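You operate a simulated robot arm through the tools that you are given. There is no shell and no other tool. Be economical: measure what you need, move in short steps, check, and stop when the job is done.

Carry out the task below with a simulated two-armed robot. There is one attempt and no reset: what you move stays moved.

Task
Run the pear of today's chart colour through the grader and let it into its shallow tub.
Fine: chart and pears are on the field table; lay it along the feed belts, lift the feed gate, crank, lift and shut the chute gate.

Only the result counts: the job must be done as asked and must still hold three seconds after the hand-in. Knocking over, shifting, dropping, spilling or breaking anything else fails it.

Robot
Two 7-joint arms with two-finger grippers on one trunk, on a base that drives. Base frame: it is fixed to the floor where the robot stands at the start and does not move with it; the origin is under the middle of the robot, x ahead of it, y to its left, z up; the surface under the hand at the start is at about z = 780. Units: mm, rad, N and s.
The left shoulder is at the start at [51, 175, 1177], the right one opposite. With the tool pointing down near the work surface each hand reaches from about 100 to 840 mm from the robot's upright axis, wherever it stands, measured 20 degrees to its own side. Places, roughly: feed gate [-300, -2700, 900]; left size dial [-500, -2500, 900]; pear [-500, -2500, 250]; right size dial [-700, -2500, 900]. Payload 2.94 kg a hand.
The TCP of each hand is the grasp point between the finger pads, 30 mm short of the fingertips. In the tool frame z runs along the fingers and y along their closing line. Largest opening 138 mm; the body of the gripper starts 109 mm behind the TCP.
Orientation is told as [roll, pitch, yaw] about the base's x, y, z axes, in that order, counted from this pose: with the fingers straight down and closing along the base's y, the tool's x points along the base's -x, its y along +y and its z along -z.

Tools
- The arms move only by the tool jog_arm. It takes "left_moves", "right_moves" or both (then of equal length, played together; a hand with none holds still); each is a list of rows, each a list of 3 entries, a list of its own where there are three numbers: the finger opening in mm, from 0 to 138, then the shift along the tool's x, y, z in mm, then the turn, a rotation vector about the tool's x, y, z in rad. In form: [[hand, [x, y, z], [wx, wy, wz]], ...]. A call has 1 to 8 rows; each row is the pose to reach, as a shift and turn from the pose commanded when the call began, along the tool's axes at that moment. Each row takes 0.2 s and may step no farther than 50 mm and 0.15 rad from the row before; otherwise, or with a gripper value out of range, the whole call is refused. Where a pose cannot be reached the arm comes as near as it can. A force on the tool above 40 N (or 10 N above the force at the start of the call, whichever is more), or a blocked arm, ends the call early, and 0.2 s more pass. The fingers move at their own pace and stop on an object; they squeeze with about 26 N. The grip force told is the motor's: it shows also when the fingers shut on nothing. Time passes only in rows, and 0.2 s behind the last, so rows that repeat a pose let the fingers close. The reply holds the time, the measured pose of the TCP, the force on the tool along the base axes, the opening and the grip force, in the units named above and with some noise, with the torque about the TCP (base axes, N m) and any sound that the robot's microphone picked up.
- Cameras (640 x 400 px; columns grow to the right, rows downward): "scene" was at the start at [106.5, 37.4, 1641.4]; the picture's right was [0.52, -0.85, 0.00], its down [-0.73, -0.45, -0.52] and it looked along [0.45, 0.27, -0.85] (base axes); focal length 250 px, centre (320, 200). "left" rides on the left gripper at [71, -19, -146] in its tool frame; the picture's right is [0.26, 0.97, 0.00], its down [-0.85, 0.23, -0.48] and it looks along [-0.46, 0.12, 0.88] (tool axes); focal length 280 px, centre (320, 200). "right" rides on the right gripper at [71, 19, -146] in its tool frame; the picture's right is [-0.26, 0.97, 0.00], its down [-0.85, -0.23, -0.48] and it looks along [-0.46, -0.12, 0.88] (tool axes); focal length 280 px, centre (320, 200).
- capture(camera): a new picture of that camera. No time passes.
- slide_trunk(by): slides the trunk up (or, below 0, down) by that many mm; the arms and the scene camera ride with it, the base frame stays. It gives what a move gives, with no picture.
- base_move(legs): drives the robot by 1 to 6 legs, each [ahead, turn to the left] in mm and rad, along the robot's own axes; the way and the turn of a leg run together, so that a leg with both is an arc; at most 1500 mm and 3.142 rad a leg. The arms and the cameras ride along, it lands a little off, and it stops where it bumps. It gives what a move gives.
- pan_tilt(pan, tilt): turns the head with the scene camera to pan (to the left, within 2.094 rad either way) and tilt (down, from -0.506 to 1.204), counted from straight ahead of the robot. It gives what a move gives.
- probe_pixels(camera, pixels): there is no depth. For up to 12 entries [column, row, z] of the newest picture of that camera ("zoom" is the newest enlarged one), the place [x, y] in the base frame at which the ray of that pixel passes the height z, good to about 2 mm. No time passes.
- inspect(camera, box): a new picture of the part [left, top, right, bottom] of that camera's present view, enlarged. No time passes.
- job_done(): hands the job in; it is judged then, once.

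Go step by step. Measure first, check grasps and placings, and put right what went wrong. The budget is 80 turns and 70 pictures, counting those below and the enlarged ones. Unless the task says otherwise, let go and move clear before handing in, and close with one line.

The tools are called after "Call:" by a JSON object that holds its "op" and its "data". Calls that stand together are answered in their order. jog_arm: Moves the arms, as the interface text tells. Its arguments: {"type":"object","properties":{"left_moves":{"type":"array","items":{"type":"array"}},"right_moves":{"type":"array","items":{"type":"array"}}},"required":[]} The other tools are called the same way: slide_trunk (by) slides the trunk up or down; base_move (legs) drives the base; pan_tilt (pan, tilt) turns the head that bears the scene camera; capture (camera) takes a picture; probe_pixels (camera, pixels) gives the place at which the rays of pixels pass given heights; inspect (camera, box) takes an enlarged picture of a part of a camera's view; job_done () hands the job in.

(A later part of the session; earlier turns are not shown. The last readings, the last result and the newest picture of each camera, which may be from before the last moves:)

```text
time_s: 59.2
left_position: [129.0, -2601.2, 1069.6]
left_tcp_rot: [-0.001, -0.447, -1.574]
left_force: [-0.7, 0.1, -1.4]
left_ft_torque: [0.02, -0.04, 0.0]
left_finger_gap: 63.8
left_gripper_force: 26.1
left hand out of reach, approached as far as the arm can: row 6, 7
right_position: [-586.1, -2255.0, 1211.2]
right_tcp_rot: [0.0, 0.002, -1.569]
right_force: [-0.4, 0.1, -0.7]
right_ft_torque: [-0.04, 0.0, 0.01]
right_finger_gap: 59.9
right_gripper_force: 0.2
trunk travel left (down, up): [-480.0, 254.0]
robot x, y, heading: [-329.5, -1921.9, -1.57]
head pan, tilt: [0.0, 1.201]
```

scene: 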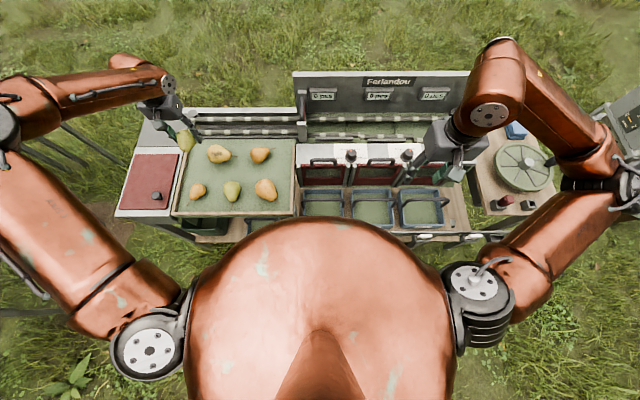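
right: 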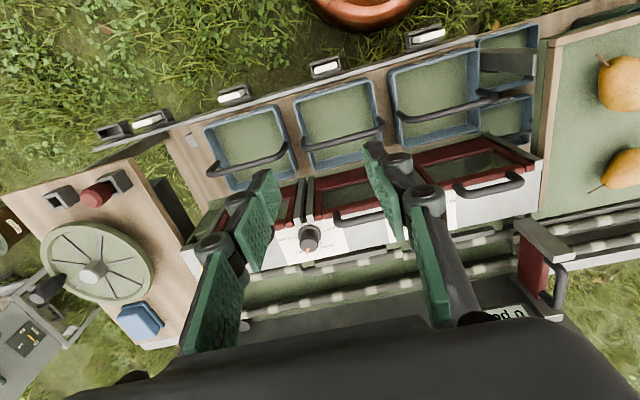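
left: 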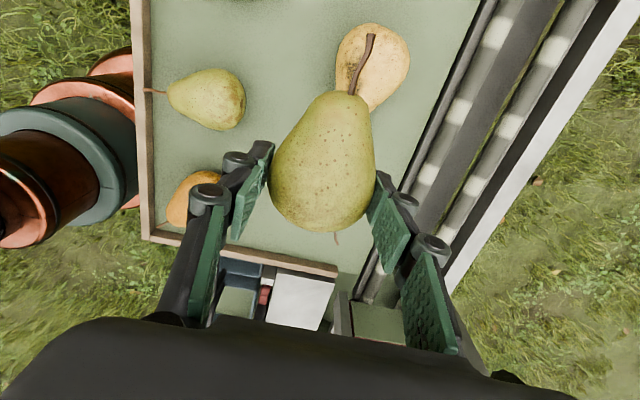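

Leaning shifts reach one-for-one, so the wrist centre is limited because the upper arm hangs outboard. I raise the hand and bring it inboard high, which should swing the upper arm forward, then extend.

Call:
{"op": "jog_arm", "data": {"left_moves": [[40, [20, 0, -40], [0, 0.14, 0]], [40, [40, 0, -80], [0, 0.28, 0]], [40, [60, -10, -120], [0, 0.42, 0]], [40, [80, -40, -150], [0, 0.447, 0]], [40, [80, -80, -180], [0, 0.447, 0]], [40, [80, -125, -190], [0, 0.447, 0]], [40, [80, -170, -190], [0, 0.447, 0]], [40, [80, -215, -190], [0, 0.447, 0]]]}}

Call:
{"op": "jog_arm", "data": {"left_moves": [[40, [0, -45, 0], [0, 0, 0]], [40, [0, -90, 0], [0, 0, 0]], [40, [0, -135, 0], [0, 0, 0]], [40, [0, -180, 0], [0, 0, 0]], [40, [0, -180, 0], [0, 0, 0]]]}}

Call:
{"op": "capture", "data": {"camera": "scene"}}

```text
time_s: 61.0
left_position: [-82.4, -2445.7, 1206.7]
left_tcp_rot: [0.001, 0.001, -1.571]
left_force: [-0.7, -0.4, -1.1]
left_ft_torque: [0.0, -0.02, 0.03]
left_finger_gap: 64.3
left_gripper_force: 26.4
right_position: [-585.2, -2255.6, 1209.2]
right_tcp_rot: [-0.001, 0.002, -1.57]
right_force: [-0.1, 0.1, -0.3]
right_ft_torque: [0.02, 0.01, 0.0]
right_finger_gap: 60.1
right_gripper_force: 0.1
trunk travel left (down, up): [-480.0, 254.0]
robot x, y, heading: [-329.8, -1918.7, -1.572]
head pan, tilt: [0.0, 1.201]
```

```text
time_s: 62.2
left_position: [-130.3, -2407.5, 1205.7]
left_tcp_rot: [-0.004, -0.002, -1.575]
left_force: [-0.1, 0.3, -2.0]
left_ft_torque: [0.0, 0.01, -0.02]
left_finger_gap: 63.8
left_gripper_force: 25.6
left hand out of reach, approached as far as the arm can: row 1, 2, 3, 4, 5
right_position: [-586.8, -2254.6, 1210.4]
right_tcp_rot: [0.0, 0.001, -1.568]
right_force: [0.0, -0.3, 1.0]
right_ft_torque: [0.03, 0.02, 0.03]
right_finger_gap: 60.0
right_gripper_force: 0.0
trunk travel left (down, up): [-480.0, 254.0]
robot x, y, heading: [-327.7, -1920.1, -1.571]
head pan, tilt: [0.0, 1.201]
```

```text
41 pictures are left
```

scene: 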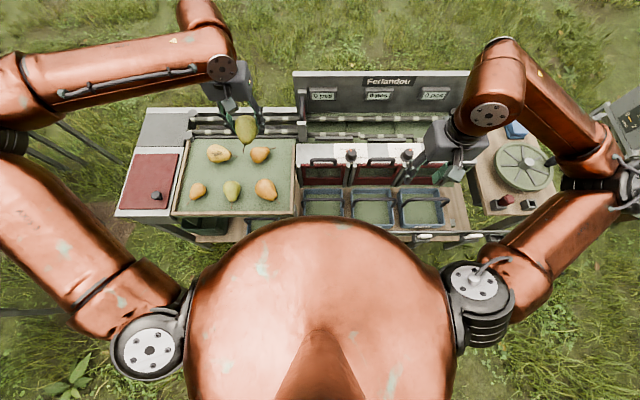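

The upper arm can't swing inboard, but outboard it extends freely. So I turn the base 0.8 rad to the right, putting the ropes about 60° to the robot's left.

Call:
{"op": "base_move", "data": {"legs": [[0, -0.8]]}}

Call:
{"op": "pan_tilt", "data": {"pan": 0.9, "tilt": 0.8}}

```text
time_s: 64.7
left_position: [-546.4, -2400.9, 1208.0]
left_tcp_rot: [-0.004, -0.001, -2.385]
left_force: [0.5, 1.2, -1.6]
left_ft_torque: [0.0, -0.02, -0.01]
left_finger_gap: 63.5
left_gripper_force: 25.8
right_position: [-748.4, -1965.1, 1211.3]
right_tcp_rot: [0.0, 0.001, -2.379]
right_force: [0.3, -0.5, -0.2]
right_ft_torque: [-0.05, 0.0, -0.03]
right_finger_gap: 59.6
right_gripper_force: 0.1
trunk travel left (down, up): [-480.0, 254.0]
robot x, y, heading: [-328.9, -1922.4, -2.385]
head pan, tilt: [0.0, 1.201]
```

```text
time_s: 65.9
left_position: [-546.5, -2399.7, 1207.1]
left_tcp_rot: [-0.006, -0.002, -2.384]
left_force: [0.5, 0.7, -2.0]
left_ft_torque: [0.0, 0.04, 0.01]
left_finger_gap: 63.9
left_gripper_force: 25.9
right_position: [-747.2, -1965.4, 1209.9]
right_tcp_rot: [0.001, 0.001, -2.379]
right_force: [0.6, 0.7, 0.9]
right_ft_torque: [0.01, 0.02, 0.01]
right_finger_gap: 59.7
right_gripper_force: 0.1
trunk travel left (down, up): [-480.0, 254.0]
robot x, y, heading: [-330.4, -1920.1, -2.377]
head pan, tilt: [0.901, 0.799]
```

Call:
{"op": "jog_arm", "data": {"left_moves": [[40, [31, 36, 10], [0, 0, 0.095]], [40, [62, 72, 20], [0, 0, 0.19]], [40, [93, 109, 30], [0, 0, 0.285]], [40, [124, 145, 40], [0, 0, 0.38]], [40, [156, 181, 50], [0, 0, 0.475]], [40, [187, 217, 60], [0, 0, 0.57]], [40, [218, 254, 70], [0, 0, 0.665]], [40, [249, 290, 80], [0, 0, 0.757]]]}}

Call:
{"op": "jog_arm", "data": {"left_moves": [[40, [30, 35, 0], [0, 0, 0]], [40, [60, 70, 0], [0, 0, 0]], [40, [80, 105, 20], [0, 0, 0]], [40, [100, 140, 40], [0, 0, 0]], [40, [106, 175, 60], [0, 0, 0]], [40, [106, 213, 80], [0, 0, 0]], [40, [106, 213, 110], [0, 0, 0]], [40, [106, 213, 110], [0, 0, 0]]]}}

Call:
{"op": "capture", "data": {"camera": "left"}}

Call:
{"op": "capture", "data": {"camera": "scene"}}

```text
time_s: 67.7
left_position: [-159.7, -2447.5, 1125.2]
left_tcp_rot: [-0.001, -0.005, 3.14]
left_force: [0.5, -0.2, -1.4]
left_ft_torque: [0.01, 0.13, 0.03]
left_finger_gap: 64.1
left_gripper_force: 26.3
left hand out of reach, approached as far as the arm can: row 7, 8
right_position: [-745.0, -1966.7, 1212.2]
right_tcp_rot: [0.0, -0.002, -2.379]
right_force: [-0.2, -0.3, 0.5]
right_ft_torque: [0.04, 0.04, 0.03]
right_finger_gap: 60.1
right_gripper_force: 0.1
trunk travel left (down, up): [-480.0, 254.0]
robot x, y, heading: [-330.0, -1920.6, -2.384]
head pan, tilt: [0.901, 0.799]
```

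```text
time_s: 69.5
left_position: [-59.2, -2660.0, 1016.0]
left_tcp_rot: [0.001, -0.003, -3.141]
left_force: [0.4, 0.4, -2.0]
left_ft_torque: [0.0, 0.02, -0.01]
left_finger_gap: 64.1
left_gripper_force: 26.3
right_position: [-747.3, -1965.7, 1209.8]
right_tcp_rot: [-0.001, 0.001, -2.379]
right_force: [0.9, 0.6, 0.5]
right_ft_torque: [0.0, -0.01, 0.0]
right_finger_gap: 60.0
right_gripper_force: 0.0
trunk travel left (down, up): [-480.0, 254.0]
robot x, y, heading: [-328.4, -1919.5, -2.381]
head pan, tilt: [0.901, 0.799]
```

```text
40 pictures are left
```

left: 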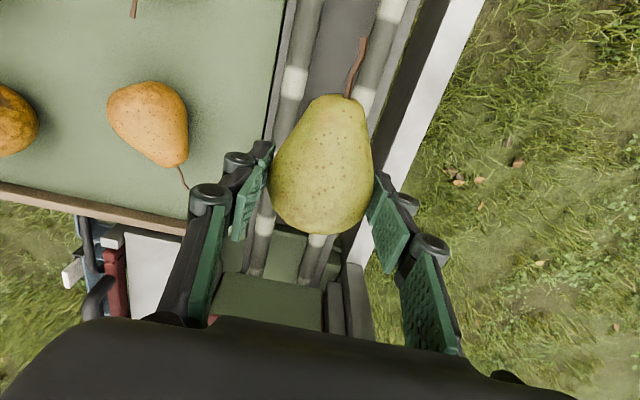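

```text
39 pictures are left
```

scene: 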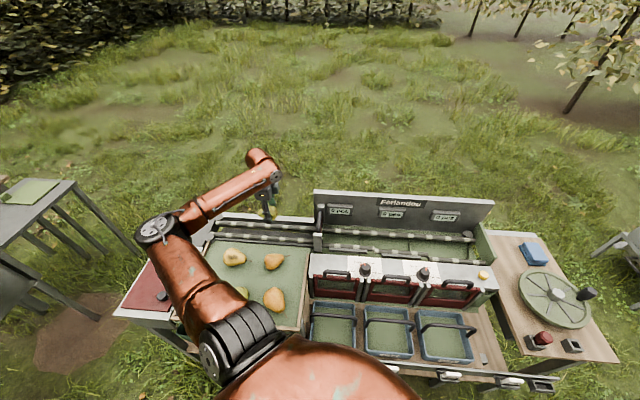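

The reach now works: hand at (-59,-2660,1016) over the ropes. I probe rope positions with the hand camera.

Call:
{"op": "probe_pixels", "data": {"camera": "left", "pixels": [[295, 80, 880], [375, 60, 880], [285, 110, 880], [366, 98, 880], [262, 235, 880], [314, 245, 880], [295, 80, 900], [375, 60, 900], [312, 10, 880], [392, 5, 880]]}}

Call:
{"op": "inspect", "data": {"camera": "left", "box": [220, 0, 480, 163]}}

Call:
{"op": "inspect", "data": {"camera": "scene", "box": [190, 170, 350, 270]}}

```text
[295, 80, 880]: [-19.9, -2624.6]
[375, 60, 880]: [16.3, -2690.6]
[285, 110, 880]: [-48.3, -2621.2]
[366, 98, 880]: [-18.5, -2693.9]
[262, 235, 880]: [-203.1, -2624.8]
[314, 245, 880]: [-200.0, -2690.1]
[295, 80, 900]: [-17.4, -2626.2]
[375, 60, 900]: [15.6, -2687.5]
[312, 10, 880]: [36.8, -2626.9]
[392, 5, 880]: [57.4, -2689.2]
```

```text
2.45 times, centred on (350, 82) of left
```

zoom: 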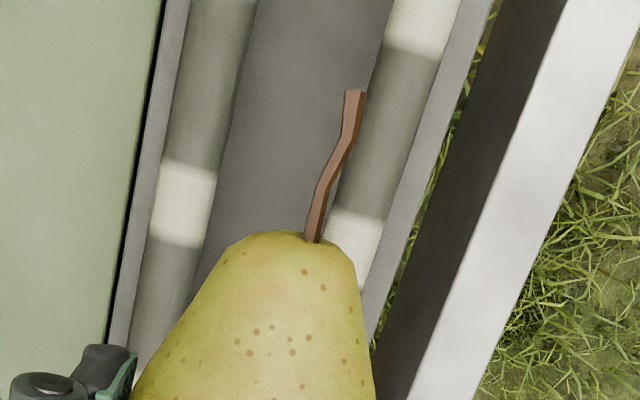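

```text
4.00 times, centred on (270, 220) of scene
```

zoom: 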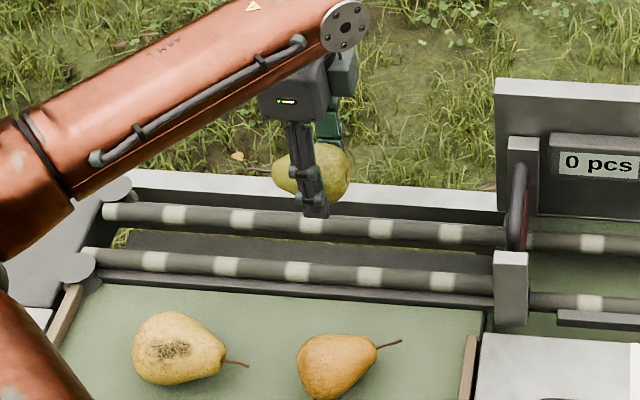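

Ropes centre at y −2625 and −2690 (midline −2657.5), ~24 mm thick. I descend toward them watching force.

Call:
{"op": "jog_arm", "data": {"left_moves": [[40, [0, -2.5, 40], [0, 0, 0]], [40, [0, -2.5, 75], [0, 0, 0]], [40, [0, -2.5, 82], [0, 0, 0]], [40, [0, -2.5, 88], [0, 0, 0]], [40, [0, -2.5, 88], [0, 0, 0]]]}}

Call:
{"op": "inspect", "data": {"camera": "scene", "box": [190, 170, 350, 270]}}

```text
time_s: 70.7
left_position: [-59.7, -2656.3, 927.7]
left_tcp_rot: [0.0, -0.003, -3.142]
left_force: [-0.1, -0.5, -2.1]
left_ft_torque: [0.0, 0.02, 0.02]
left_finger_gap: 63.8
left_gripper_force: 26.0
right_position: [-748.0, -1964.4, 1211.2]
right_tcp_rot: [0.001, -0.001, -2.378]
right_force: [0.0, 1.1, 0.2]
right_ft_torque: [0.0, 0.0, 0.01]
right_finger_gap: 60.1
right_gripper_force: 0.0
trunk travel left (down, up): [-480.0, 254.0]
robot x, y, heading: [-331.6, -1919.8, -2.379]
head pan, tilt: [0.901, 0.799]
```

```text
4.00 times, centred on (270, 220) of scene
```

zoom: 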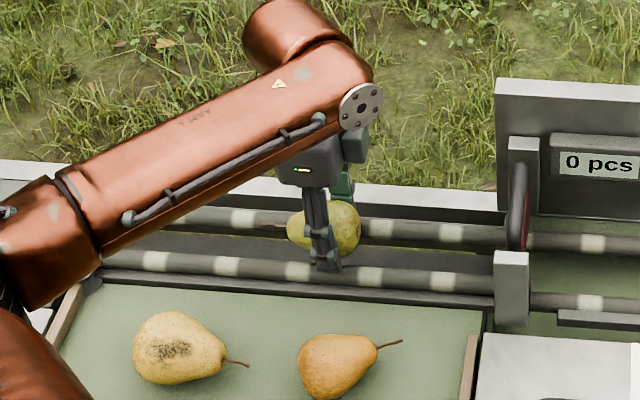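

The near fingertip is just above the front rope. I lower further in 3 mm steps.

Call:
{"op": "jog_arm", "data": {"left_moves": [[40, [0, 0, 3], [0, 0, 0]], [40, [0, 0, 6], [0, 0, 0]], [40, [0, 0, 9], [0, 0, 0]], [40, [0, 0, 9], [0, 0, 0]]]}}

```text
time_s: 71.7
left_position: [-59.6, -2656.4, 918.3]
left_tcp_rot: [0.0, -0.004, -3.139]
left_force: [1.0, 0.7, 3.2]
left_ft_torque: [-0.11, -0.08, 0.01]
left_finger_gap: 63.6
left_gripper_force: 25.8
right_position: [-747.9, -1965.2, 1211.4]
right_tcp_rot: [-0.001, 0.001, -2.379]
right_force: [-0.1, 0.0, 0.2]
right_ft_torque: [0.01, -0.01, -0.01]
right_finger_gap: 60.0
right_gripper_force: 0.1
trunk travel left (down, up): [-480.0, 254.0]
robot x, y, heading: [-328.4, -1917.9, -2.378]
head pan, tilt: [0.901, 0.799]
```

A light contact (≈5 N) at z 918: the pear rests on the ropes. I open slightly and look.

Call:
{"op": "jog_arm", "data": {"left_moves": [[70, [0, 0, 0], [0, 0, 0]], [76, [0, 0, 0], [0, 0, 0]], [84, [0, 0, 0], [0, 0, 0]], [84, [0, 0, 0], [0, 0, 0]]]}}

Call:
{"op": "capture", "data": {"camera": "left"}}

Call:
{"op": "inspect", "data": {"camera": "scene", "box": [190, 170, 350, 270]}}

```text
time_s: 72.7
left_position: [-61.0, -2657.5, 919.5]
left_tcp_rot: [-0.002, -0.006, -3.139]
left_force: [0.8, 0.7, -0.6]
left_ft_torque: [0.04, 0.04, 0.03]
left_finger_gap: 84.3
left_gripper_force: 0.0
right_position: [-747.6, -1965.8, 1211.3]
right_tcp_rot: [0.0, -0.001, -2.378]
right_force: [0.1, -0.3, 0.3]
right_ft_torque: [-0.02, 0.0, -0.03]
right_finger_gap: 60.0
right_gripper_force: 0.2
trunk travel left (down, up): [-480.0, 254.0]
robot x, y, heading: [-325.7, -1920.3, -2.381]
head pan, tilt: [0.901, 0.799]
```

```text
35 pictures are left
```

left: 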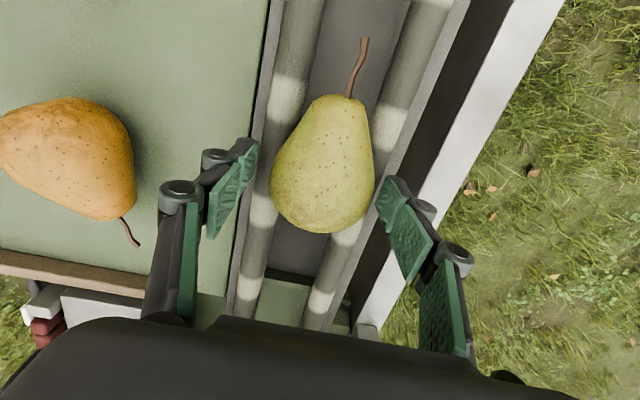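

```text
4.00 times, centred on (270, 220) of scene
```

zoom: 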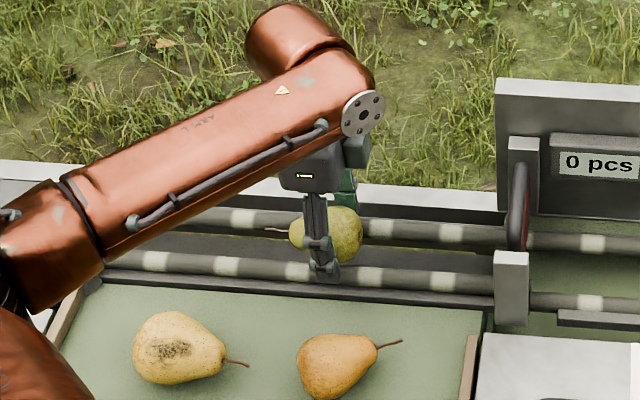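

The pear sits on both ropes along x. I raise the hand clear and move toward the gate to look at it.

Call:
{"op": "jog_arm", "data": {"left_moves": [[84, [0, 0, -30], [0, 0, 0]], [84, [0, 0, -70], [0, 0, 0]], [84, [0, 0, -110], [0, 0, 0]], [84, [0, 0, -155], [0, 0, 0]], [84, [0, 0, -200], [0, 0, 0]], [84, [-40, 0, -220], [0, 0, 0]]]}}

Call:
{"op": "capture", "data": {"camera": "left"}}

Call:
{"op": "inspect", "data": {"camera": "scene", "box": [280, 170, 440, 270]}}

```text
time_s: 74.1
left_position: [-101.0, -2656.3, 1143.3]
left_tcp_rot: [-0.001, -0.001, -3.14]
left_force: [-0.2, -0.7, 0.0]
left_ft_torque: [0.02, -0.07, -0.02]
left_finger_gap: 83.9
left_gripper_force: 0.1
right_position: [-750.5, -1965.9, 1210.0]
right_tcp_rot: [0.0, 0.001, -2.38]
right_force: [-1.3, -1.3, -0.9]
right_ft_torque: [0.03, -0.07, 0.02]
right_finger_gap: 59.9
right_gripper_force: 0.0
trunk travel left (down, up): [-480.0, 254.0]
robot x, y, heading: [-333.4, -1917.4, -2.383]
head pan, tilt: [0.901, 0.799]
```

```text
33 pictures are left
```

left: 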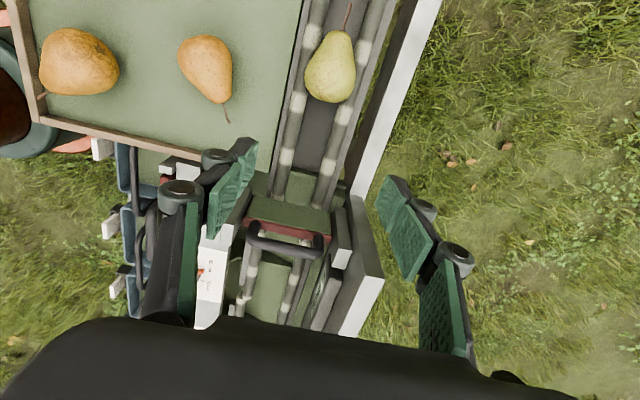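

```text
4.00 times, centred on (360, 220) of scene
```

zoom: 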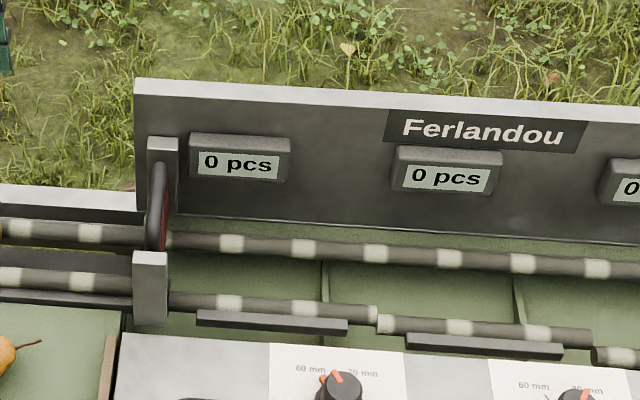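

The gate is a red panel with a dark arch handle at left (290,240), between two posts. I triangulate it.

Call:
{"op": "inspect", "data": {"camera": "left", "box": [220, 150, 380, 250]}}

Call:
{"op": "probe_pixels", "data": {"camera": "left", "pixels": [[250, 238, 960], [325, 243, 960], [250, 238, 1000], [325, 243, 1000], [288, 248, 980], [335, 235, 980]]}}

Call:
{"op": "probe_pixels", "data": {"camera": "scene", "pixels": [[319.5, 213, 960], [319.5, 213, 1000], [317.5, 234, 960], [320, 205, 960], [320, 205, 1000], [314, 190, 1000], [314, 190, 1050]]}}

```text
4.00 times, centred on (300, 200) of left
```

zoom: 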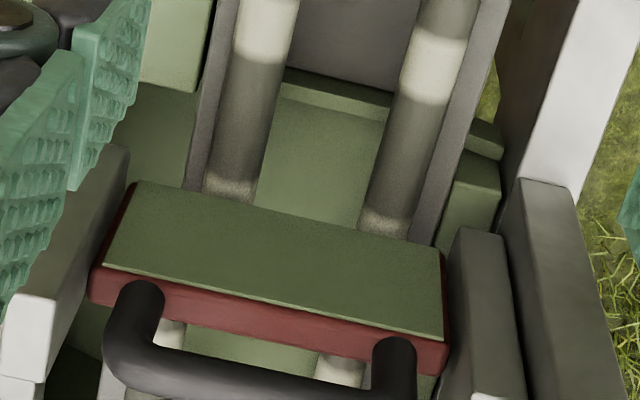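

```text
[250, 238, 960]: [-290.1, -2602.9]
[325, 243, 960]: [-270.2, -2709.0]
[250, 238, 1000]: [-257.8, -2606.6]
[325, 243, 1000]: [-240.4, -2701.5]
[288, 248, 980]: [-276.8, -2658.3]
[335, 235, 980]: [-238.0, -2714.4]
```

```text
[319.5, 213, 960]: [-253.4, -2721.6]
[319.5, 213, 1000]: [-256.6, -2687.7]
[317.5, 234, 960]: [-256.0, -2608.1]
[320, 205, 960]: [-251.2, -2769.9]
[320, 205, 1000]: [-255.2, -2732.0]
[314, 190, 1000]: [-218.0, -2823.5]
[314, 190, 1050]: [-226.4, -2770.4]
```

Handle bar is near x −254, y −2655, z ≈1005, running along y. I go above it with the hand turned to close along x.

Call:
{"op": "jog_arm", "data": {"left_moves": [[60, [-20, 0, 0], [0, 0, -0.14]], [60, [-40, 0, 0], [0, 0, -0.28]], [60, [-60, 0, 0], [0, 0, -0.42]], [60, [-80, 0, 0], [0, 0, -0.56]], [60, [-100, 0, 0], [0, 0, -0.7]], [60, [-120, 0, 0], [0, 0, -0.84]], [60, [-140, 0, 0], [0, 0, -0.98]], [60, [-153, -1, 0], [0, 0, -1.12]]]}}

Call:
{"op": "jog_arm", "data": {"left_moves": [[60, [0, 0, 10], [0, 0, -0.15]], [60, [0, 0, 20], [0, 0, -0.3]], [60, [0, 0, 40], [0, 0, -0.45]], [60, [0, 0, 60], [0, 0, -0.45]], [60, [0, 0, 60], [0, 0, -0.45]]]}}

Call:
{"op": "capture", "data": {"camera": "left"}}

```text
time_s: 75.9
left_position: [-253.2, -2655.8, 1140.1]
left_tcp_rot: [-0.004, -0.001, -2.018]
left_force: [0.0, -0.7, -0.1]
left_ft_torque: [-0.02, -0.03, 0.01]
left_finger_gap: 60.0
left_gripper_force: 0.1
right_position: [-748.8, -1965.8, 1210.5]
right_tcp_rot: [-0.001, 0.001, -2.38]
right_force: [0.5, 0.7, -0.5]
right_ft_torque: [0.01, -0.01, 0.02]
right_finger_gap: 60.5
right_gripper_force: 0.0
trunk travel left (down, up): [-480.0, 254.0]
robot x, y, heading: [-330.9, -1922.3, -2.378]
head pan, tilt: [0.901, 0.799]
```

```text
time_s: 77.1
left_position: [-251.6, -2654.2, 1080.6]
left_tcp_rot: [-0.007, 0.0, -1.57]
left_force: [0.2, 0.4, -0.6]
left_ft_torque: [-0.04, 0.06, 0.0]
left_finger_gap: 60.0
left_gripper_force: 0.1
right_position: [-749.4, -1965.6, 1210.7]
right_tcp_rot: [0.002, 0.0, -2.379]
right_force: [0.1, -0.8, 0.2]
right_ft_torque: [-0.05, 0.02, 0.02]
right_finger_gap: 59.7
right_gripper_force: 0.1
trunk travel left (down, up): [-480.0, 254.0]
robot x, y, heading: [-333.8, -1924.3, -2.382]
head pan, tilt: [0.901, 0.799]
```

```text
30 pictures are left
```

left: 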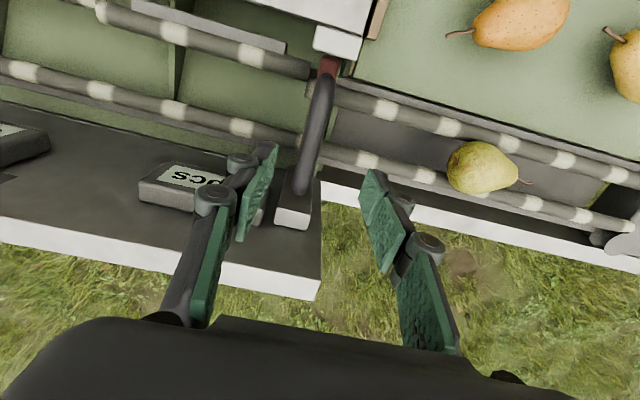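

Call:
{"op": "probe_pixels", "data": {"camera": "left", "pixels": [[311, 133, 1005], [325, 80, 1005], [302, 188, 1005]]}}

Call:
{"op": "inspect", "data": {"camera": "left", "box": [240, 20, 400, 240]}}

```text
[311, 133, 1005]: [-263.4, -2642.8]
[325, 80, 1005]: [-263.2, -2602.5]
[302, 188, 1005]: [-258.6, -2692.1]
```

```text
1.82 times, centred on (320, 130) of left
```

zoom: 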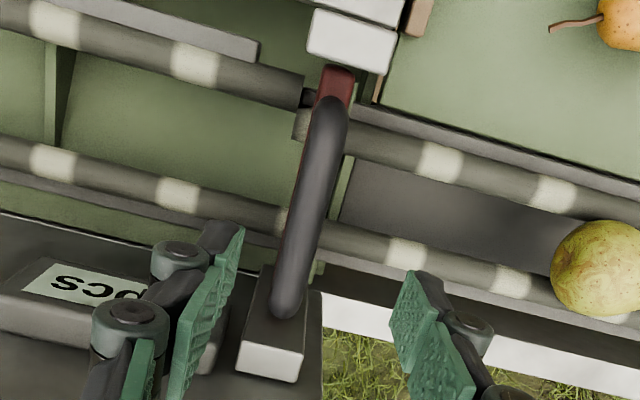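

The handle's centre is near (-259,-2645). I descend around it and close.

Call:
{"op": "jog_arm", "data": {"left_moves": [[60, [9, -6, 25], [0, 0, 0]], [60, [9, -6, 50], [0, 0, 0]], [60, [9, -6, 65], [0, 0, 0]], [60, [9, -6, 77], [0, 0, 0]], [5, [9, -6, 77], [0, 0, 0]], [5, [9, -6, 77], [0, 0, 0]], [5, [9, -6, 77], [0, 0, 0]], [5, [9, -6, 77], [0, 0, 0]]]}}

```text
time_s: 78.9
left_position: [-260.8, -2645.4, 1001.6]
left_tcp_rot: [-0.005, 0.002, -1.573]
left_force: [-9.0, 0.6, -4.7]
left_ft_torque: [-0.05, 0.08, 0.27]
left_finger_gap: 14.2
left_gripper_force: 37.1
right_position: [-748.4, -1965.4, 1210.4]
right_tcp_rot: [0.001, 0.0, -2.381]
right_force: [-0.2, -0.8, -0.3]
right_ft_torque: [-0.01, 0.01, 0.01]
right_finger_gap: 59.9
right_gripper_force: 0.1
trunk travel left (down, up): [-480.0, 254.0]
robot x, y, heading: [-329.6, -1921.5, -2.381]
head pan, tilt: [0.901, 0.799]
```

Gripped at 14 mm. I lift the gate.

Call:
{"op": "jog_arm", "data": {"left_moves": [[5, [0, -2, -15], [0, 0, 0]], [5, [0, -2, -35], [0, 0, 0]], [5, [0, -2, -55], [0, 0, 0]], [5, [0, -2, -75], [0, 0, 0]], [5, [0, -2, -95], [0, 0, 0]], [5, [0, -2, -95], [0, 0, 0]]]}}

Call:
{"op": "inspect", "data": {"camera": "scene", "box": [230, 150, 390, 270]}}

```text
time_s: 80.2
left_position: [-260.4, -2648.2, 1087.5]
left_tcp_rot: [-0.001, 0.019, -1.572]
left_force: [-4.5, -17.1, -22.3]
left_ft_torque: [-1.1, 0.01, 0.27]
left_finger_gap: 14.9
left_gripper_force: 41.3
right_position: [-748.8, -1969.6, 1211.4]
right_tcp_rot: [-0.005, 0.004, -2.381]
right_force: [0.0, 0.6, 0.6]
right_ft_torque: [-0.04, 0.0, -0.02]
right_finger_gap: 60.1
right_gripper_force: 0.1
trunk travel left (down, up): [-480.0, 254.0]
robot x, y, heading: [-334.6, -1914.9, -2.379]
head pan, tilt: [0.901, 0.799]
stopped in row 6 (left hand): the force on the tool passed its limit at 61 N (the readings are from after the stop); the commanded pose is now the measured one
```

```text
3.33 times, centred on (310, 210) of scene
```

zoom: 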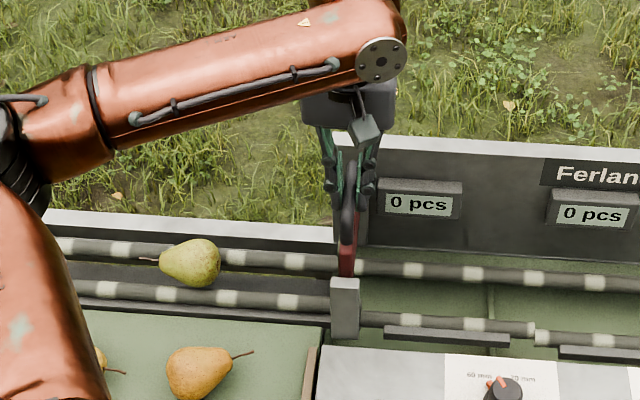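

The gate has reached its top stop (+86 mm). I ease 5 mm to see whether it hangs on the hand or stays.

Call:
{"op": "jog_arm", "data": {"left_moves": [[5, [0, 0, 2], [0, 0, 0]], [5, [0, 0, 5], [0, 0, 0]], [5, [0, 0, 5], [0, 0, 0]]]}}

```text
time_s: 81.0
left_position: [-261.2, -2648.1, 1087.0]
left_tcp_rot: [0.0, 0.013, -1.571]
left_force: [-4.0, -27.3, 3.1]
left_ft_torque: [-0.09, 0.1, 0.31]
left_finger_gap: 14.9
left_gripper_force: 41.0
right_position: [-748.2, -1968.8, 1210.2]
right_tcp_rot: [-0.002, 0.004, -2.378]
right_force: [-0.5, 0.1, 0.6]
right_ft_torque: [-0.02, 0.03, 0.0]
right_finger_gap: 59.9
right_gripper_force: 0.1
trunk travel left (down, up): [-480.0, 254.0]
robot x, y, heading: [-328.7, -1920.5, -2.373]
head pan, tilt: [0.901, 0.799]
```

Call:
{"op": "jog_arm", "data": {"left_moves": [[5, [-1.5, 0, 0], [0, 0, 0]], [5, [-3, 0, 0], [0, 0, 0]], [5, [-3, 0, 0], [0, 0, 0]]]}}

```text
time_s: 81.8
left_position: [-260.0, -2647.0, 1084.3]
left_tcp_rot: [0.0, 0.015, -1.572]
left_force: [-6.4, -16.5, 2.6]
left_ft_torque: [-0.99, 0.05, 0.35]
left_finger_gap: 14.6
left_gripper_force: 41.0
right_position: [-748.2, -1968.1, 1209.9]
right_tcp_rot: [0.0, 0.002, -2.378]
right_force: [0.4, 0.3, -0.2]
right_ft_torque: [-0.03, 0.01, 0.01]
right_finger_gap: 60.0
right_gripper_force: 0.0
trunk travel left (down, up): [-480.0, 254.0]
robot x, y, heading: [-326.5, -1919.1, -2.38]
head pan, tilt: [0.901, 0.799]
```

Nothing indicates a hanging weight. I let go and look whether it stays up.

Call:
{"op": "jog_arm", "data": {"left_moves": [[25, [0, 0, 0], [0, 0, 0]], [50, [0, 0, 0], [0, 0, 0]], [60, [0, 0, 0], [0, 0, 0]], [60, [0, 0, -30], [0, 0, 0]], [60, [0, 0, -75], [0, 0, 0]], [60, [0, 0, -120], [0, 0, 0]]]}}

Call:
{"op": "inspect", "data": {"camera": "scene", "box": [230, 150, 390, 270]}}

```text
time_s: 83.2
left_position: [-261.4, -2646.4, 1208.9]
left_tcp_rot: [0.0, 0.016, -1.572]
left_force: [-0.5, 0.3, -0.8]
left_ft_torque: [0.0, -0.02, 0.0]
left_finger_gap: 59.9
left_gripper_force: 0.1
right_position: [-748.7, -1966.4, 1210.0]
right_tcp_rot: [-0.001, -0.001, -2.379]
right_force: [0.2, -0.4, 0.1]
right_ft_torque: [-0.03, -0.01, 0.02]
right_finger_gap: 60.3
right_gripper_force: 0.0
trunk travel left (down, up): [-480.0, 254.0]
robot x, y, heading: [-328.9, -1920.6, -2.379]
head pan, tilt: [0.901, 0.799]
```

```text
3.33 times, centred on (310, 210) of scene
```

zoom: 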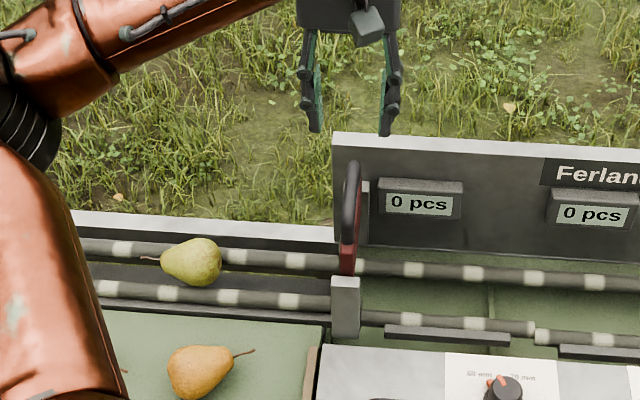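

The gate stays up and the pear is in place. I pull the left hand back and look at the crank.

Call:
{"op": "jog_arm", "data": {"left_moves": [[60, [40, -20, 0], [0, 0, 0]], [60, [80, -40, 0], [0, 0, 0]], [60, [120, -60, 0], [0, 0, 0]], [60, [160, -80, 0], [0, 0, 0]], [60, [200, -100, 0], [0, 0, 0]], [60, [240, -110, 0], [0, 0, 0]], [60, [280, -120, 0], [0, 0, 0]]]}}

Call:
{"op": "inspect", "data": {"camera": "scene", "box": [440, 220, 640, 345]}}

Call:
{"op": "probe_pixels", "data": {"camera": "zoom", "pixels": [[370, 240, 930], [478, 225, 930], [370, 240, 900], [478, 225, 960]]}}

```text
time_s: 84.8
left_position: [-379.2, -2368.9, 1209.1]
left_tcp_rot: [0.004, 0.019, -1.571]
left_force: [0.2, -0.3, 0.4]
left_ft_torque: [0.1, -0.03, 0.0]
left_finger_gap: 60.1
left_gripper_force: 0.1
right_position: [-749.0, -1967.1, 1210.3]
right_tcp_rot: [0.001, 0.005, -2.382]
right_force: [0.7, -0.9, 0.2]
right_ft_torque: [0.07, -0.04, 0.01]
right_finger_gap: 59.9
right_gripper_force: 0.0
trunk travel left (down, up): [-480.0, 254.0]
robot x, y, heading: [-329.2, -1917.6, -2.38]
head pan, tilt: [0.901, 0.799]
```

```text
3.20 times, centred on (540, 282) of scene
```

zoom: 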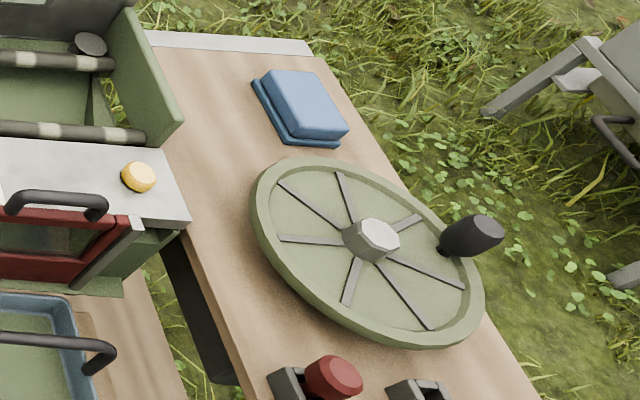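

```text
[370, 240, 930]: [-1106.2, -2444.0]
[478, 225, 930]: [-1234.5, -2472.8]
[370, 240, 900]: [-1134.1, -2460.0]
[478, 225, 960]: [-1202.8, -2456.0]
```

The crank wheel is centred near (-1115,-2450) with a dark knob on the rim. I turn to face −x and drive 470 mm so the wheel lies to the robot's left front.

Call:
{"op": "base_move", "data": {"legs": [[0, -0.762], [470, 0]]}}

Call:
{"op": "pan_tilt", "data": {"pan": 0.9, "tilt": 0.95}}

Call:
{"op": "capture", "data": {"camera": "scene"}}

Call:
{"op": "capture", "data": {"camera": "left"}}

```text
time_s: 89.7
left_position: [-1156.2, -2199.7, 1210.1]
left_tcp_rot: [0.001, 0.018, -2.35]
left_force: [-1.0, 0.3, -0.5]
left_ft_torque: [0.04, -0.04, -0.04]
left_finger_gap: 59.9
left_gripper_force: 0.2
right_position: [-1134.7, -1652.6, 1210.1]
right_tcp_rot: [-0.001, 0.003, 3.125]
right_force: [-0.2, 0.2, 0.1]
right_ft_torque: [-0.03, 0.02, -0.02]
right_finger_gap: 59.9
right_gripper_force: 0.0
trunk travel left (down, up): [-480.0, 254.0]
robot x, y, heading: [-805.3, -1912.3, 3.127]
head pan, tilt: [0.901, 0.799]
```

```text
time_s: 90.4
left_position: [-1154.7, -2200.3, 1210.9]
left_tcp_rot: [0.002, 0.016, -2.352]
left_force: [-0.2, -0.4, -0.9]
left_ft_torque: [0.0, 0.04, 0.03]
left_finger_gap: 60.0
left_gripper_force: 0.0
right_position: [-1134.6, -1652.9, 1210.2]
right_tcp_rot: [0.0, 0.0, 3.123]
right_force: [-0.6, -0.2, 0.5]
right_ft_torque: [-0.03, 0.02, -0.01]
right_finger_gap: 59.9
right_gripper_force: 0.0
trunk travel left (down, up): [-480.0, 254.0]
robot x, y, heading: [-807.3, -1914.1, 3.128]
head pan, tilt: [0.901, 0.949]
```

```text
25 pictures are left
```

scene: 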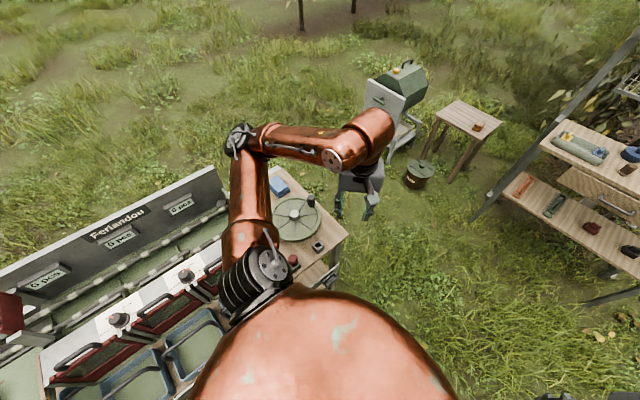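

```text
24 pictures are left
```

left: 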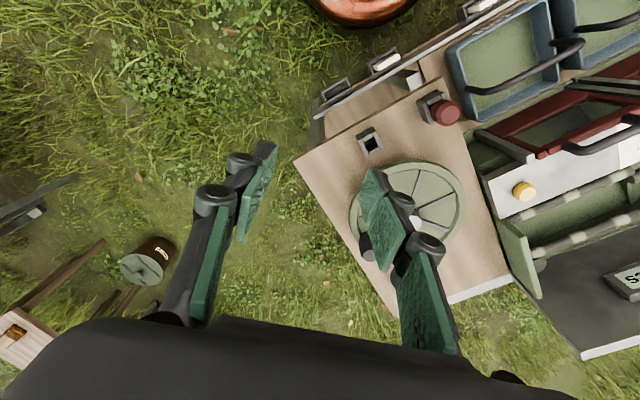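

Call:
{"op": "probe_pixels", "data": {"camera": "left", "pixels": [[410, 213, 930], [410, 213, 900], [365, 247, 960], [365, 247, 930], [447, 111, 930], [371, 143, 900]]}}

Call:
{"op": "jog_arm", "data": {"left_moves": [[60, [0, 40, 0], [0, 0, 0]], [60, [-20, 80, 0], [0, 0, 0]], [60, [-40, 110, 0], [0, 0, 0]]]}}

Call:
{"op": "capture", "data": {"camera": "left"}}

```text
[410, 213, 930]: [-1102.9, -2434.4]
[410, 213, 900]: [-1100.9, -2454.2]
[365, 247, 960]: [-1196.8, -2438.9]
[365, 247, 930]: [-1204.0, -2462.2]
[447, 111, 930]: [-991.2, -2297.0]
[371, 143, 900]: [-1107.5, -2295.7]
```

```text
time_s: 91.2
left_position: [-1108.5, -2314.7, 1207.9]
left_tcp_rot: [-0.002, 0.025, -2.353]
left_force: [-0.4, -1.0, -1.3]
left_ft_torque: [0.23, -0.06, -0.01]
left_finger_gap: 60.1
left_gripper_force: 0.1
left hand out of reach, approached as far as the arm can: row 1
right_position: [-1137.0, -1659.4, 1211.9]
right_tcp_rot: [-0.005, 0.005, 3.125]
right_force: [0.0, -0.7, 0.9]
right_ft_torque: [0.15, -0.06, 0.02]
right_finger_gap: 59.8
right_gripper_force: 0.0
trunk travel left (down, up): [-480.0, 254.0]
robot x, y, heading: [-807.5, -1913.6, 3.126]
head pan, tilt: [0.901, 0.949]
```

```text
23 pictures are left
```

left: 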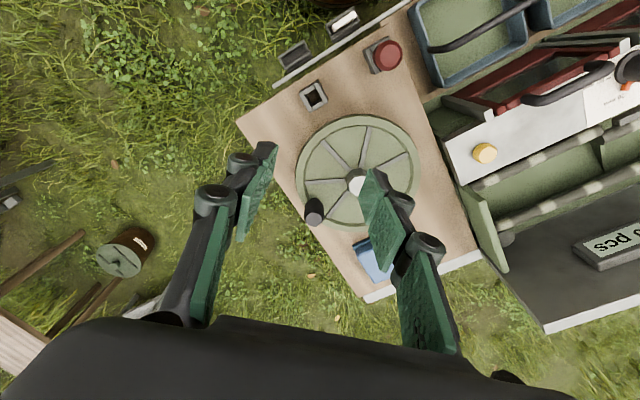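

Call:
{"op": "probe_pixels", "data": {"camera": "left", "pixels": [[314, 207, 960], [314, 214, 930], [358, 186, 930], [360, 173, 915], [388, 53, 930], [314, 96, 900]]}}

Call:
{"op": "inspect", "data": {"camera": "left", "box": [280, 30, 440, 230]}}

```text
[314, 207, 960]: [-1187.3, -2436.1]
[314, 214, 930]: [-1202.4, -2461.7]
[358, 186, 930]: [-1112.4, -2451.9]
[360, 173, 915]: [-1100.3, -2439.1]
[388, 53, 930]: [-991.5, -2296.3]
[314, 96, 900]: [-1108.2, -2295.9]
```

```text
2.00 times, centred on (360, 130) of left
```

zoom: 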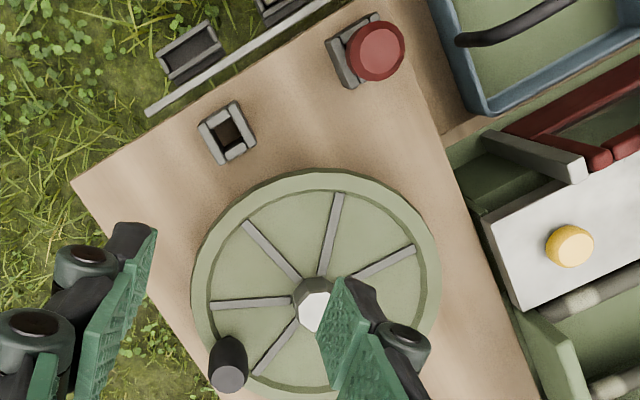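

The knob is near (-1192,-2445), the wheel centre near (-1103,-2443). I move above the knob and recheck.

Call:
{"op": "jog_arm", "data": {"left_moves": [[60, [-38, 8, 20], [0, 0, 0]], [60, [-76, 16, 40], [0, 0, 0]], [60, [-114, 25, 65], [0, 0, 0]], [60, [-152, 33, 90], [0, 0, 0]], [60, [-152, 33, 130], [0, 0, 0]], [60, [-152, 33, 165], [0, 0, 0]], [60, [-152, 33, 165], [0, 0, 0]]]}}

Call:
{"op": "capture", "data": {"camera": "left"}}

```text
time_s: 92.8
left_position: [-1185.4, -2435.9, 1040.7]
left_tcp_rot: [0.002, 0.017, -2.351]
left_force: [-0.2, 0.8, 0.2]
left_ft_torque: [0.02, 0.0, -0.01]
left_finger_gap: 59.9
left_gripper_force: 0.0
right_position: [-1134.2, -1654.3, 1211.5]
right_tcp_rot: [0.002, 0.0, 3.123]
right_force: [0.2, 0.4, -0.2]
right_ft_torque: [0.02, -0.03, 0.02]
right_finger_gap: 60.0
right_gripper_force: 0.1
trunk travel left (down, up): [-480.0, 254.0]
robot x, y, heading: [-804.7, -1914.0, 3.123]
head pan, tilt: [0.901, 0.949]
```

```text
21 pictures are left
```

left: 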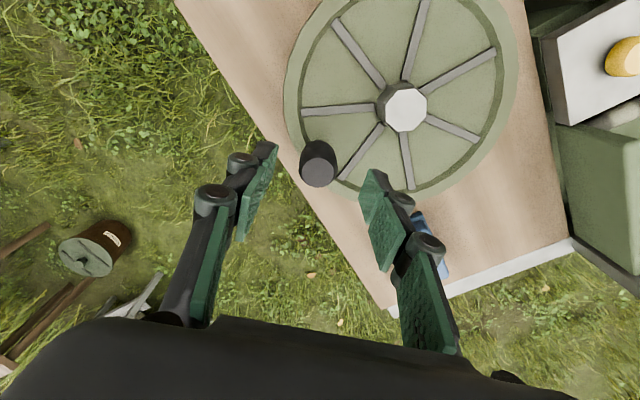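

Call:
{"op": "probe_pixels", "data": {"camera": "left", "pixels": [[319, 172, 970], [319, 172, 990], [318, 150, 930], [318, 150, 950], [405, 109, 930], [405, 109, 950], [397, 98, 920], [335, 160, 970], [303, 165, 970]]}}

```text
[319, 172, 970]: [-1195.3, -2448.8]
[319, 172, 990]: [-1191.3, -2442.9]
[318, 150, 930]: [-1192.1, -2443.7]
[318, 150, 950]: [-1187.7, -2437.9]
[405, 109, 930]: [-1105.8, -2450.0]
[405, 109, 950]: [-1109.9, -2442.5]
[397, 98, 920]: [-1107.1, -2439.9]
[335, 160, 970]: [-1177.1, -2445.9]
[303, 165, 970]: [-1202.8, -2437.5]
```

Knob at (-1193,-2446), top ≈975; wheel centre ≈(-1106,-2444), radius ≈87. I descend and grip the knob.

Call:
{"op": "jog_arm", "data": {"left_moves": [[60, [-13, 1, 30], [0, 0, 0]], [60, [-13, 1, 60], [0, 0, 0]], [60, [-13, 1, 78], [0, 0, 0]], [15, [-13, 1, 78], [0, 0, 0]], [15, [-13, 1, 78], [0, 0, 0]], [15, [-13, 1, 78], [0, 0, 0]]]}}

```text
time_s: 94.2
left_position: [-1192.3, -2444.0, 963.1]
left_tcp_rot: [0.002, 0.018, -2.35]
left_force: [1.6, -0.2, -2.3]
left_ft_torque: [-0.41, 0.24, -0.01]
left_finger_gap: 31.5
left_gripper_force: 35.7
right_position: [-1134.0, -1652.6, 1211.1]
right_tcp_rot: [0.0, 0.001, 3.123]
right_force: [-0.8, -0.2, -1.2]
right_ft_torque: [-0.01, 0.05, 0.01]
right_finger_gap: 59.9
right_gripper_force: 0.1
trunk travel left (down, up): [-480.0, 254.0]
robot x, y, heading: [-802.2, -1912.3, 3.124]
head pan, tilt: [0.901, 0.949]
```

Gripped (31.5 mm). I try a small clockwise arc and watch force and pear.

Call:
{"op": "jog_arm", "data": {"left_moves": [[15, [17.2, -13.2, 0], [0, 0, 0]], [15, [37.2, -21.7, 0], [0, 0, 0]], [15, [58.6, -25.1, 0], [0, 0, 0]], [15, [58.6, -25.1, 0], [0, 0, 0]]]}}

Call:
{"op": "pan_tilt", "data": {"pan": 1.9, "tilt": 0.75}}

Call:
{"op": "capture", "data": {"camera": "scene"}}

```text
time_s: 95.2
left_position: [-1168.2, -2385.3, 964.1]
left_tcp_rot: [0.004, 0.024, -2.352]
left_force: [3.6, -2.7, -22.5]
left_ft_torque: [-0.5, 0.1, 0.0]
left_finger_gap: 31.5
left_gripper_force: 45.1
right_position: [-1135.2, -1654.5, 1211.7]
right_tcp_rot: [-0.002, 0.001, 3.124]
right_force: [-0.6, -0.7, 0.9]
right_ft_torque: [-0.01, 0.0, 0.01]
right_finger_gap: 59.9
right_gripper_force: 0.0
trunk travel left (down, up): [-480.0, 254.0]
robot x, y, heading: [-805.2, -1914.4, 3.128]
head pan, tilt: [0.901, 0.949]
```

```text
time_s: 96.4
left_position: [-1167.9, -2386.7, 964.3]
left_tcp_rot: [0.003, 0.022, -2.353]
left_force: [6.0, -3.4, -30.4]
left_ft_torque: [0.49, -0.69, 0.03]
left_finger_gap: 31.4
left_gripper_force: 46.0
right_position: [-1133.6, -1655.3, 1211.0]
right_tcp_rot: [-0.002, 0.004, 3.124]
right_force: [0.2, 0.0, -0.1]
right_ft_torque: [0.0, 0.02, -0.03]
right_finger_gap: 60.0
right_gripper_force: 0.1
trunk travel left (down, up): [-480.0, 254.0]
robot x, y, heading: [-807.5, -1914.2, 3.125]
head pan, tilt: [1.901, 0.75]
```

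```text
20 pictures are left
```

scene: 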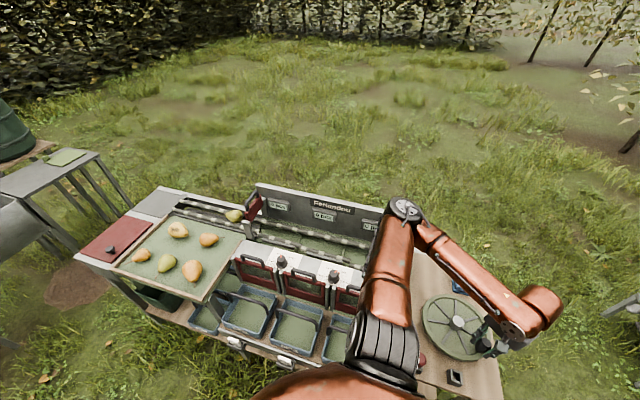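

Call:
{"op": "probe_pixels", "data": {"camera": "scene", "pixels": [[234, 215, 905], [254, 206, 1040], [243, 219, 905]]}}

Call:
{"op": "jog_arm", "data": {"left_moves": [[15, [0, 0, 2], [0, 0, 0]], [15, [0, 0, 3], [0, 0, 0]]]}}

```text
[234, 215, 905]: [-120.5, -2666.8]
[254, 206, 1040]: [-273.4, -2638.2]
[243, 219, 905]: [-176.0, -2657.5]
```

```text
time_s: 97.0
left_position: [-1168.4, -2385.9, 963.9]
left_tcp_rot: [0.003, 0.014, -2.351]
left_force: [12.6, -12.0, 1.8]
left_ft_torque: [0.44, -1.23, 0.01]
left_finger_gap: 31.5
left_gripper_force: 44.8
right_position: [-1132.9, -1655.2, 1211.6]
right_tcp_rot: [-0.001, -0.001, 3.125]
right_force: [-1.0, -0.4, -0.3]
right_ft_torque: [-0.03, -0.03, 0.0]
right_finger_gap: 59.9
right_gripper_force: 0.1
trunk travel left (down, up): [-480.0, 254.0]
robot x, y, heading: [-803.8, -1916.9, 3.121]
head pan, tilt: [1.901, 0.75]
```

Clockwise works: the pear moved 60 mm toward the gate (x −121) for 0.75 rad. I continue the arc.

Call:
{"op": "jog_arm", "data": {"left_moves": [[15, [29.9, 4.4, 0], [0, 0, 0]], [15, [56.7, 18.8, 0], [0, 0, 0]], [15, [76.7, 41.4, 0], [0, 0, 0]], [15, [87.8, 69.6, 0], [0, 0, 0]], [15, [88.7, 99.9, 0], [0, 0, 0]], [15, [78.9, 128.6, 0], [0, 0, 0]], [15, [60, 152.3, 0], [0, 0, 0]], [15, [34.2, 168, 0], [0, 0, 0]]]}}

Call:
{"op": "inspect", "data": {"camera": "scene", "box": [180, 160, 400, 300]}}

```text
time_s: 98.8
left_position: [-1028.5, -2479.1, 961.9]
left_tcp_rot: [0.001, 0.019, -2.352]
left_force: [-0.2, -0.8, 0.2]
left_ft_torque: [0.05, 0.0, -0.01]
left_finger_gap: 14.9
left_gripper_force: 0.0
left hand out of reach, approached as far as the arm can: row 4, 5
right_position: [-1134.9, -1655.0, 1211.5]
right_tcp_rot: [0.0, 0.003, 3.124]
right_force: [0.2, 0.2, -0.6]
right_ft_torque: [0.04, -0.04, -0.02]
right_finger_gap: 59.8
right_gripper_force: 0.1
trunk travel left (down, up): [-480.0, 254.0]
robot x, y, heading: [-807.7, -1914.5, 3.122]
head pan, tilt: [1.901, 0.75]
```

```text
2.86 times, centred on (290, 230) of scene
```

zoom: 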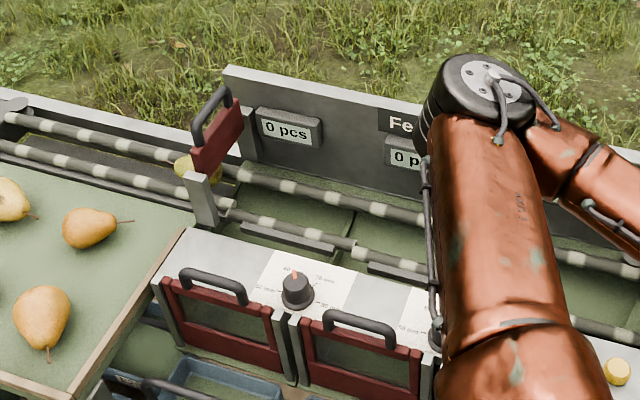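

The grip slipped off mid-arc because that part of the circle was too near the shoulder; the pear is now under the gate. I raise the hand, back up 110 mm, and relocate the knob.

Call:
{"op": "jog_arm", "data": {"left_moves": [[40, [0, 0, -40], [0, 0, 0]], [60, [0, 0, -85], [0, 0, 0]], [60, [0, 0, -125], [0, 0, 0]], [60, [0, 0, -125], [0, 0, 0]]]}}

Call:
{"op": "base_move", "data": {"legs": [[-110, 0]]}}

Call:
{"op": "capture", "data": {"camera": "left"}}

```text
time_s: 99.8
left_position: [-1028.0, -2480.8, 1086.6]
left_tcp_rot: [0.003, 0.018, -2.351]
left_force: [-0.2, -0.7, 0.0]
left_ft_torque: [-0.04, -0.01, 0.02]
left_finger_gap: 60.0
left_gripper_force: 0.1
right_position: [-1134.1, -1653.1, 1210.7]
right_tcp_rot: [0.0, -0.001, 3.124]
right_force: [-0.6, 0.5, 0.5]
right_ft_torque: [0.0, -0.03, 0.01]
right_finger_gap: 59.9
right_gripper_force: 0.0
trunk travel left (down, up): [-480.0, 254.0]
robot x, y, heading: [-803.8, -1915.9, 3.126]
head pan, tilt: [1.901, 0.75]
```

```text
time_s: 101.0
left_position: [-916.9, -2481.2, 1088.6]
left_tcp_rot: [-0.001, 0.017, -2.352]
left_force: [-0.1, 0.4, 0.5]
left_ft_torque: [0.02, 0.04, -0.02]
left_finger_gap: 60.1
left_gripper_force: 0.0
right_position: [-1021.3, -1655.0, 1210.7]
right_tcp_rot: [-0.001, 0.002, 3.124]
right_force: [0.9, 0.2, 0.2]
right_ft_torque: [0.02, 0.07, 0.01]
right_finger_gap: 60.1
right_gripper_force: 0.0
trunk travel left (down, up): [-480.0, 254.0]
robot x, y, heading: [-695.7, -1914.3, 3.125]
head pan, tilt: [1.901, 0.75]
```

```text
18 pictures are left
```

left: 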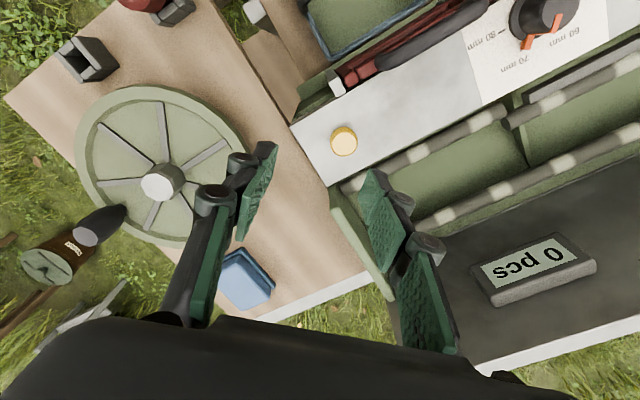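

Call:
{"op": "probe_pixels", "data": {"camera": "left", "pixels": [[85, 236, 972], [115, 213, 930], [158, 186, 935], [170, 172, 922]]}}

Call:
{"op": "inspect", "data": {"camera": "scene", "box": [150, 160, 350, 285]}}

```text
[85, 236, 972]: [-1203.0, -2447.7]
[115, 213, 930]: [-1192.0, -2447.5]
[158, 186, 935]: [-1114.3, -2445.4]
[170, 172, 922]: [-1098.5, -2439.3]
```

```text
3.20 times, centred on (250, 222) of scene
```

zoom: 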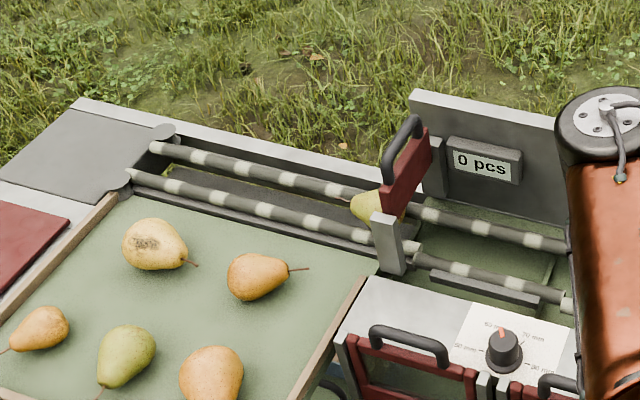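

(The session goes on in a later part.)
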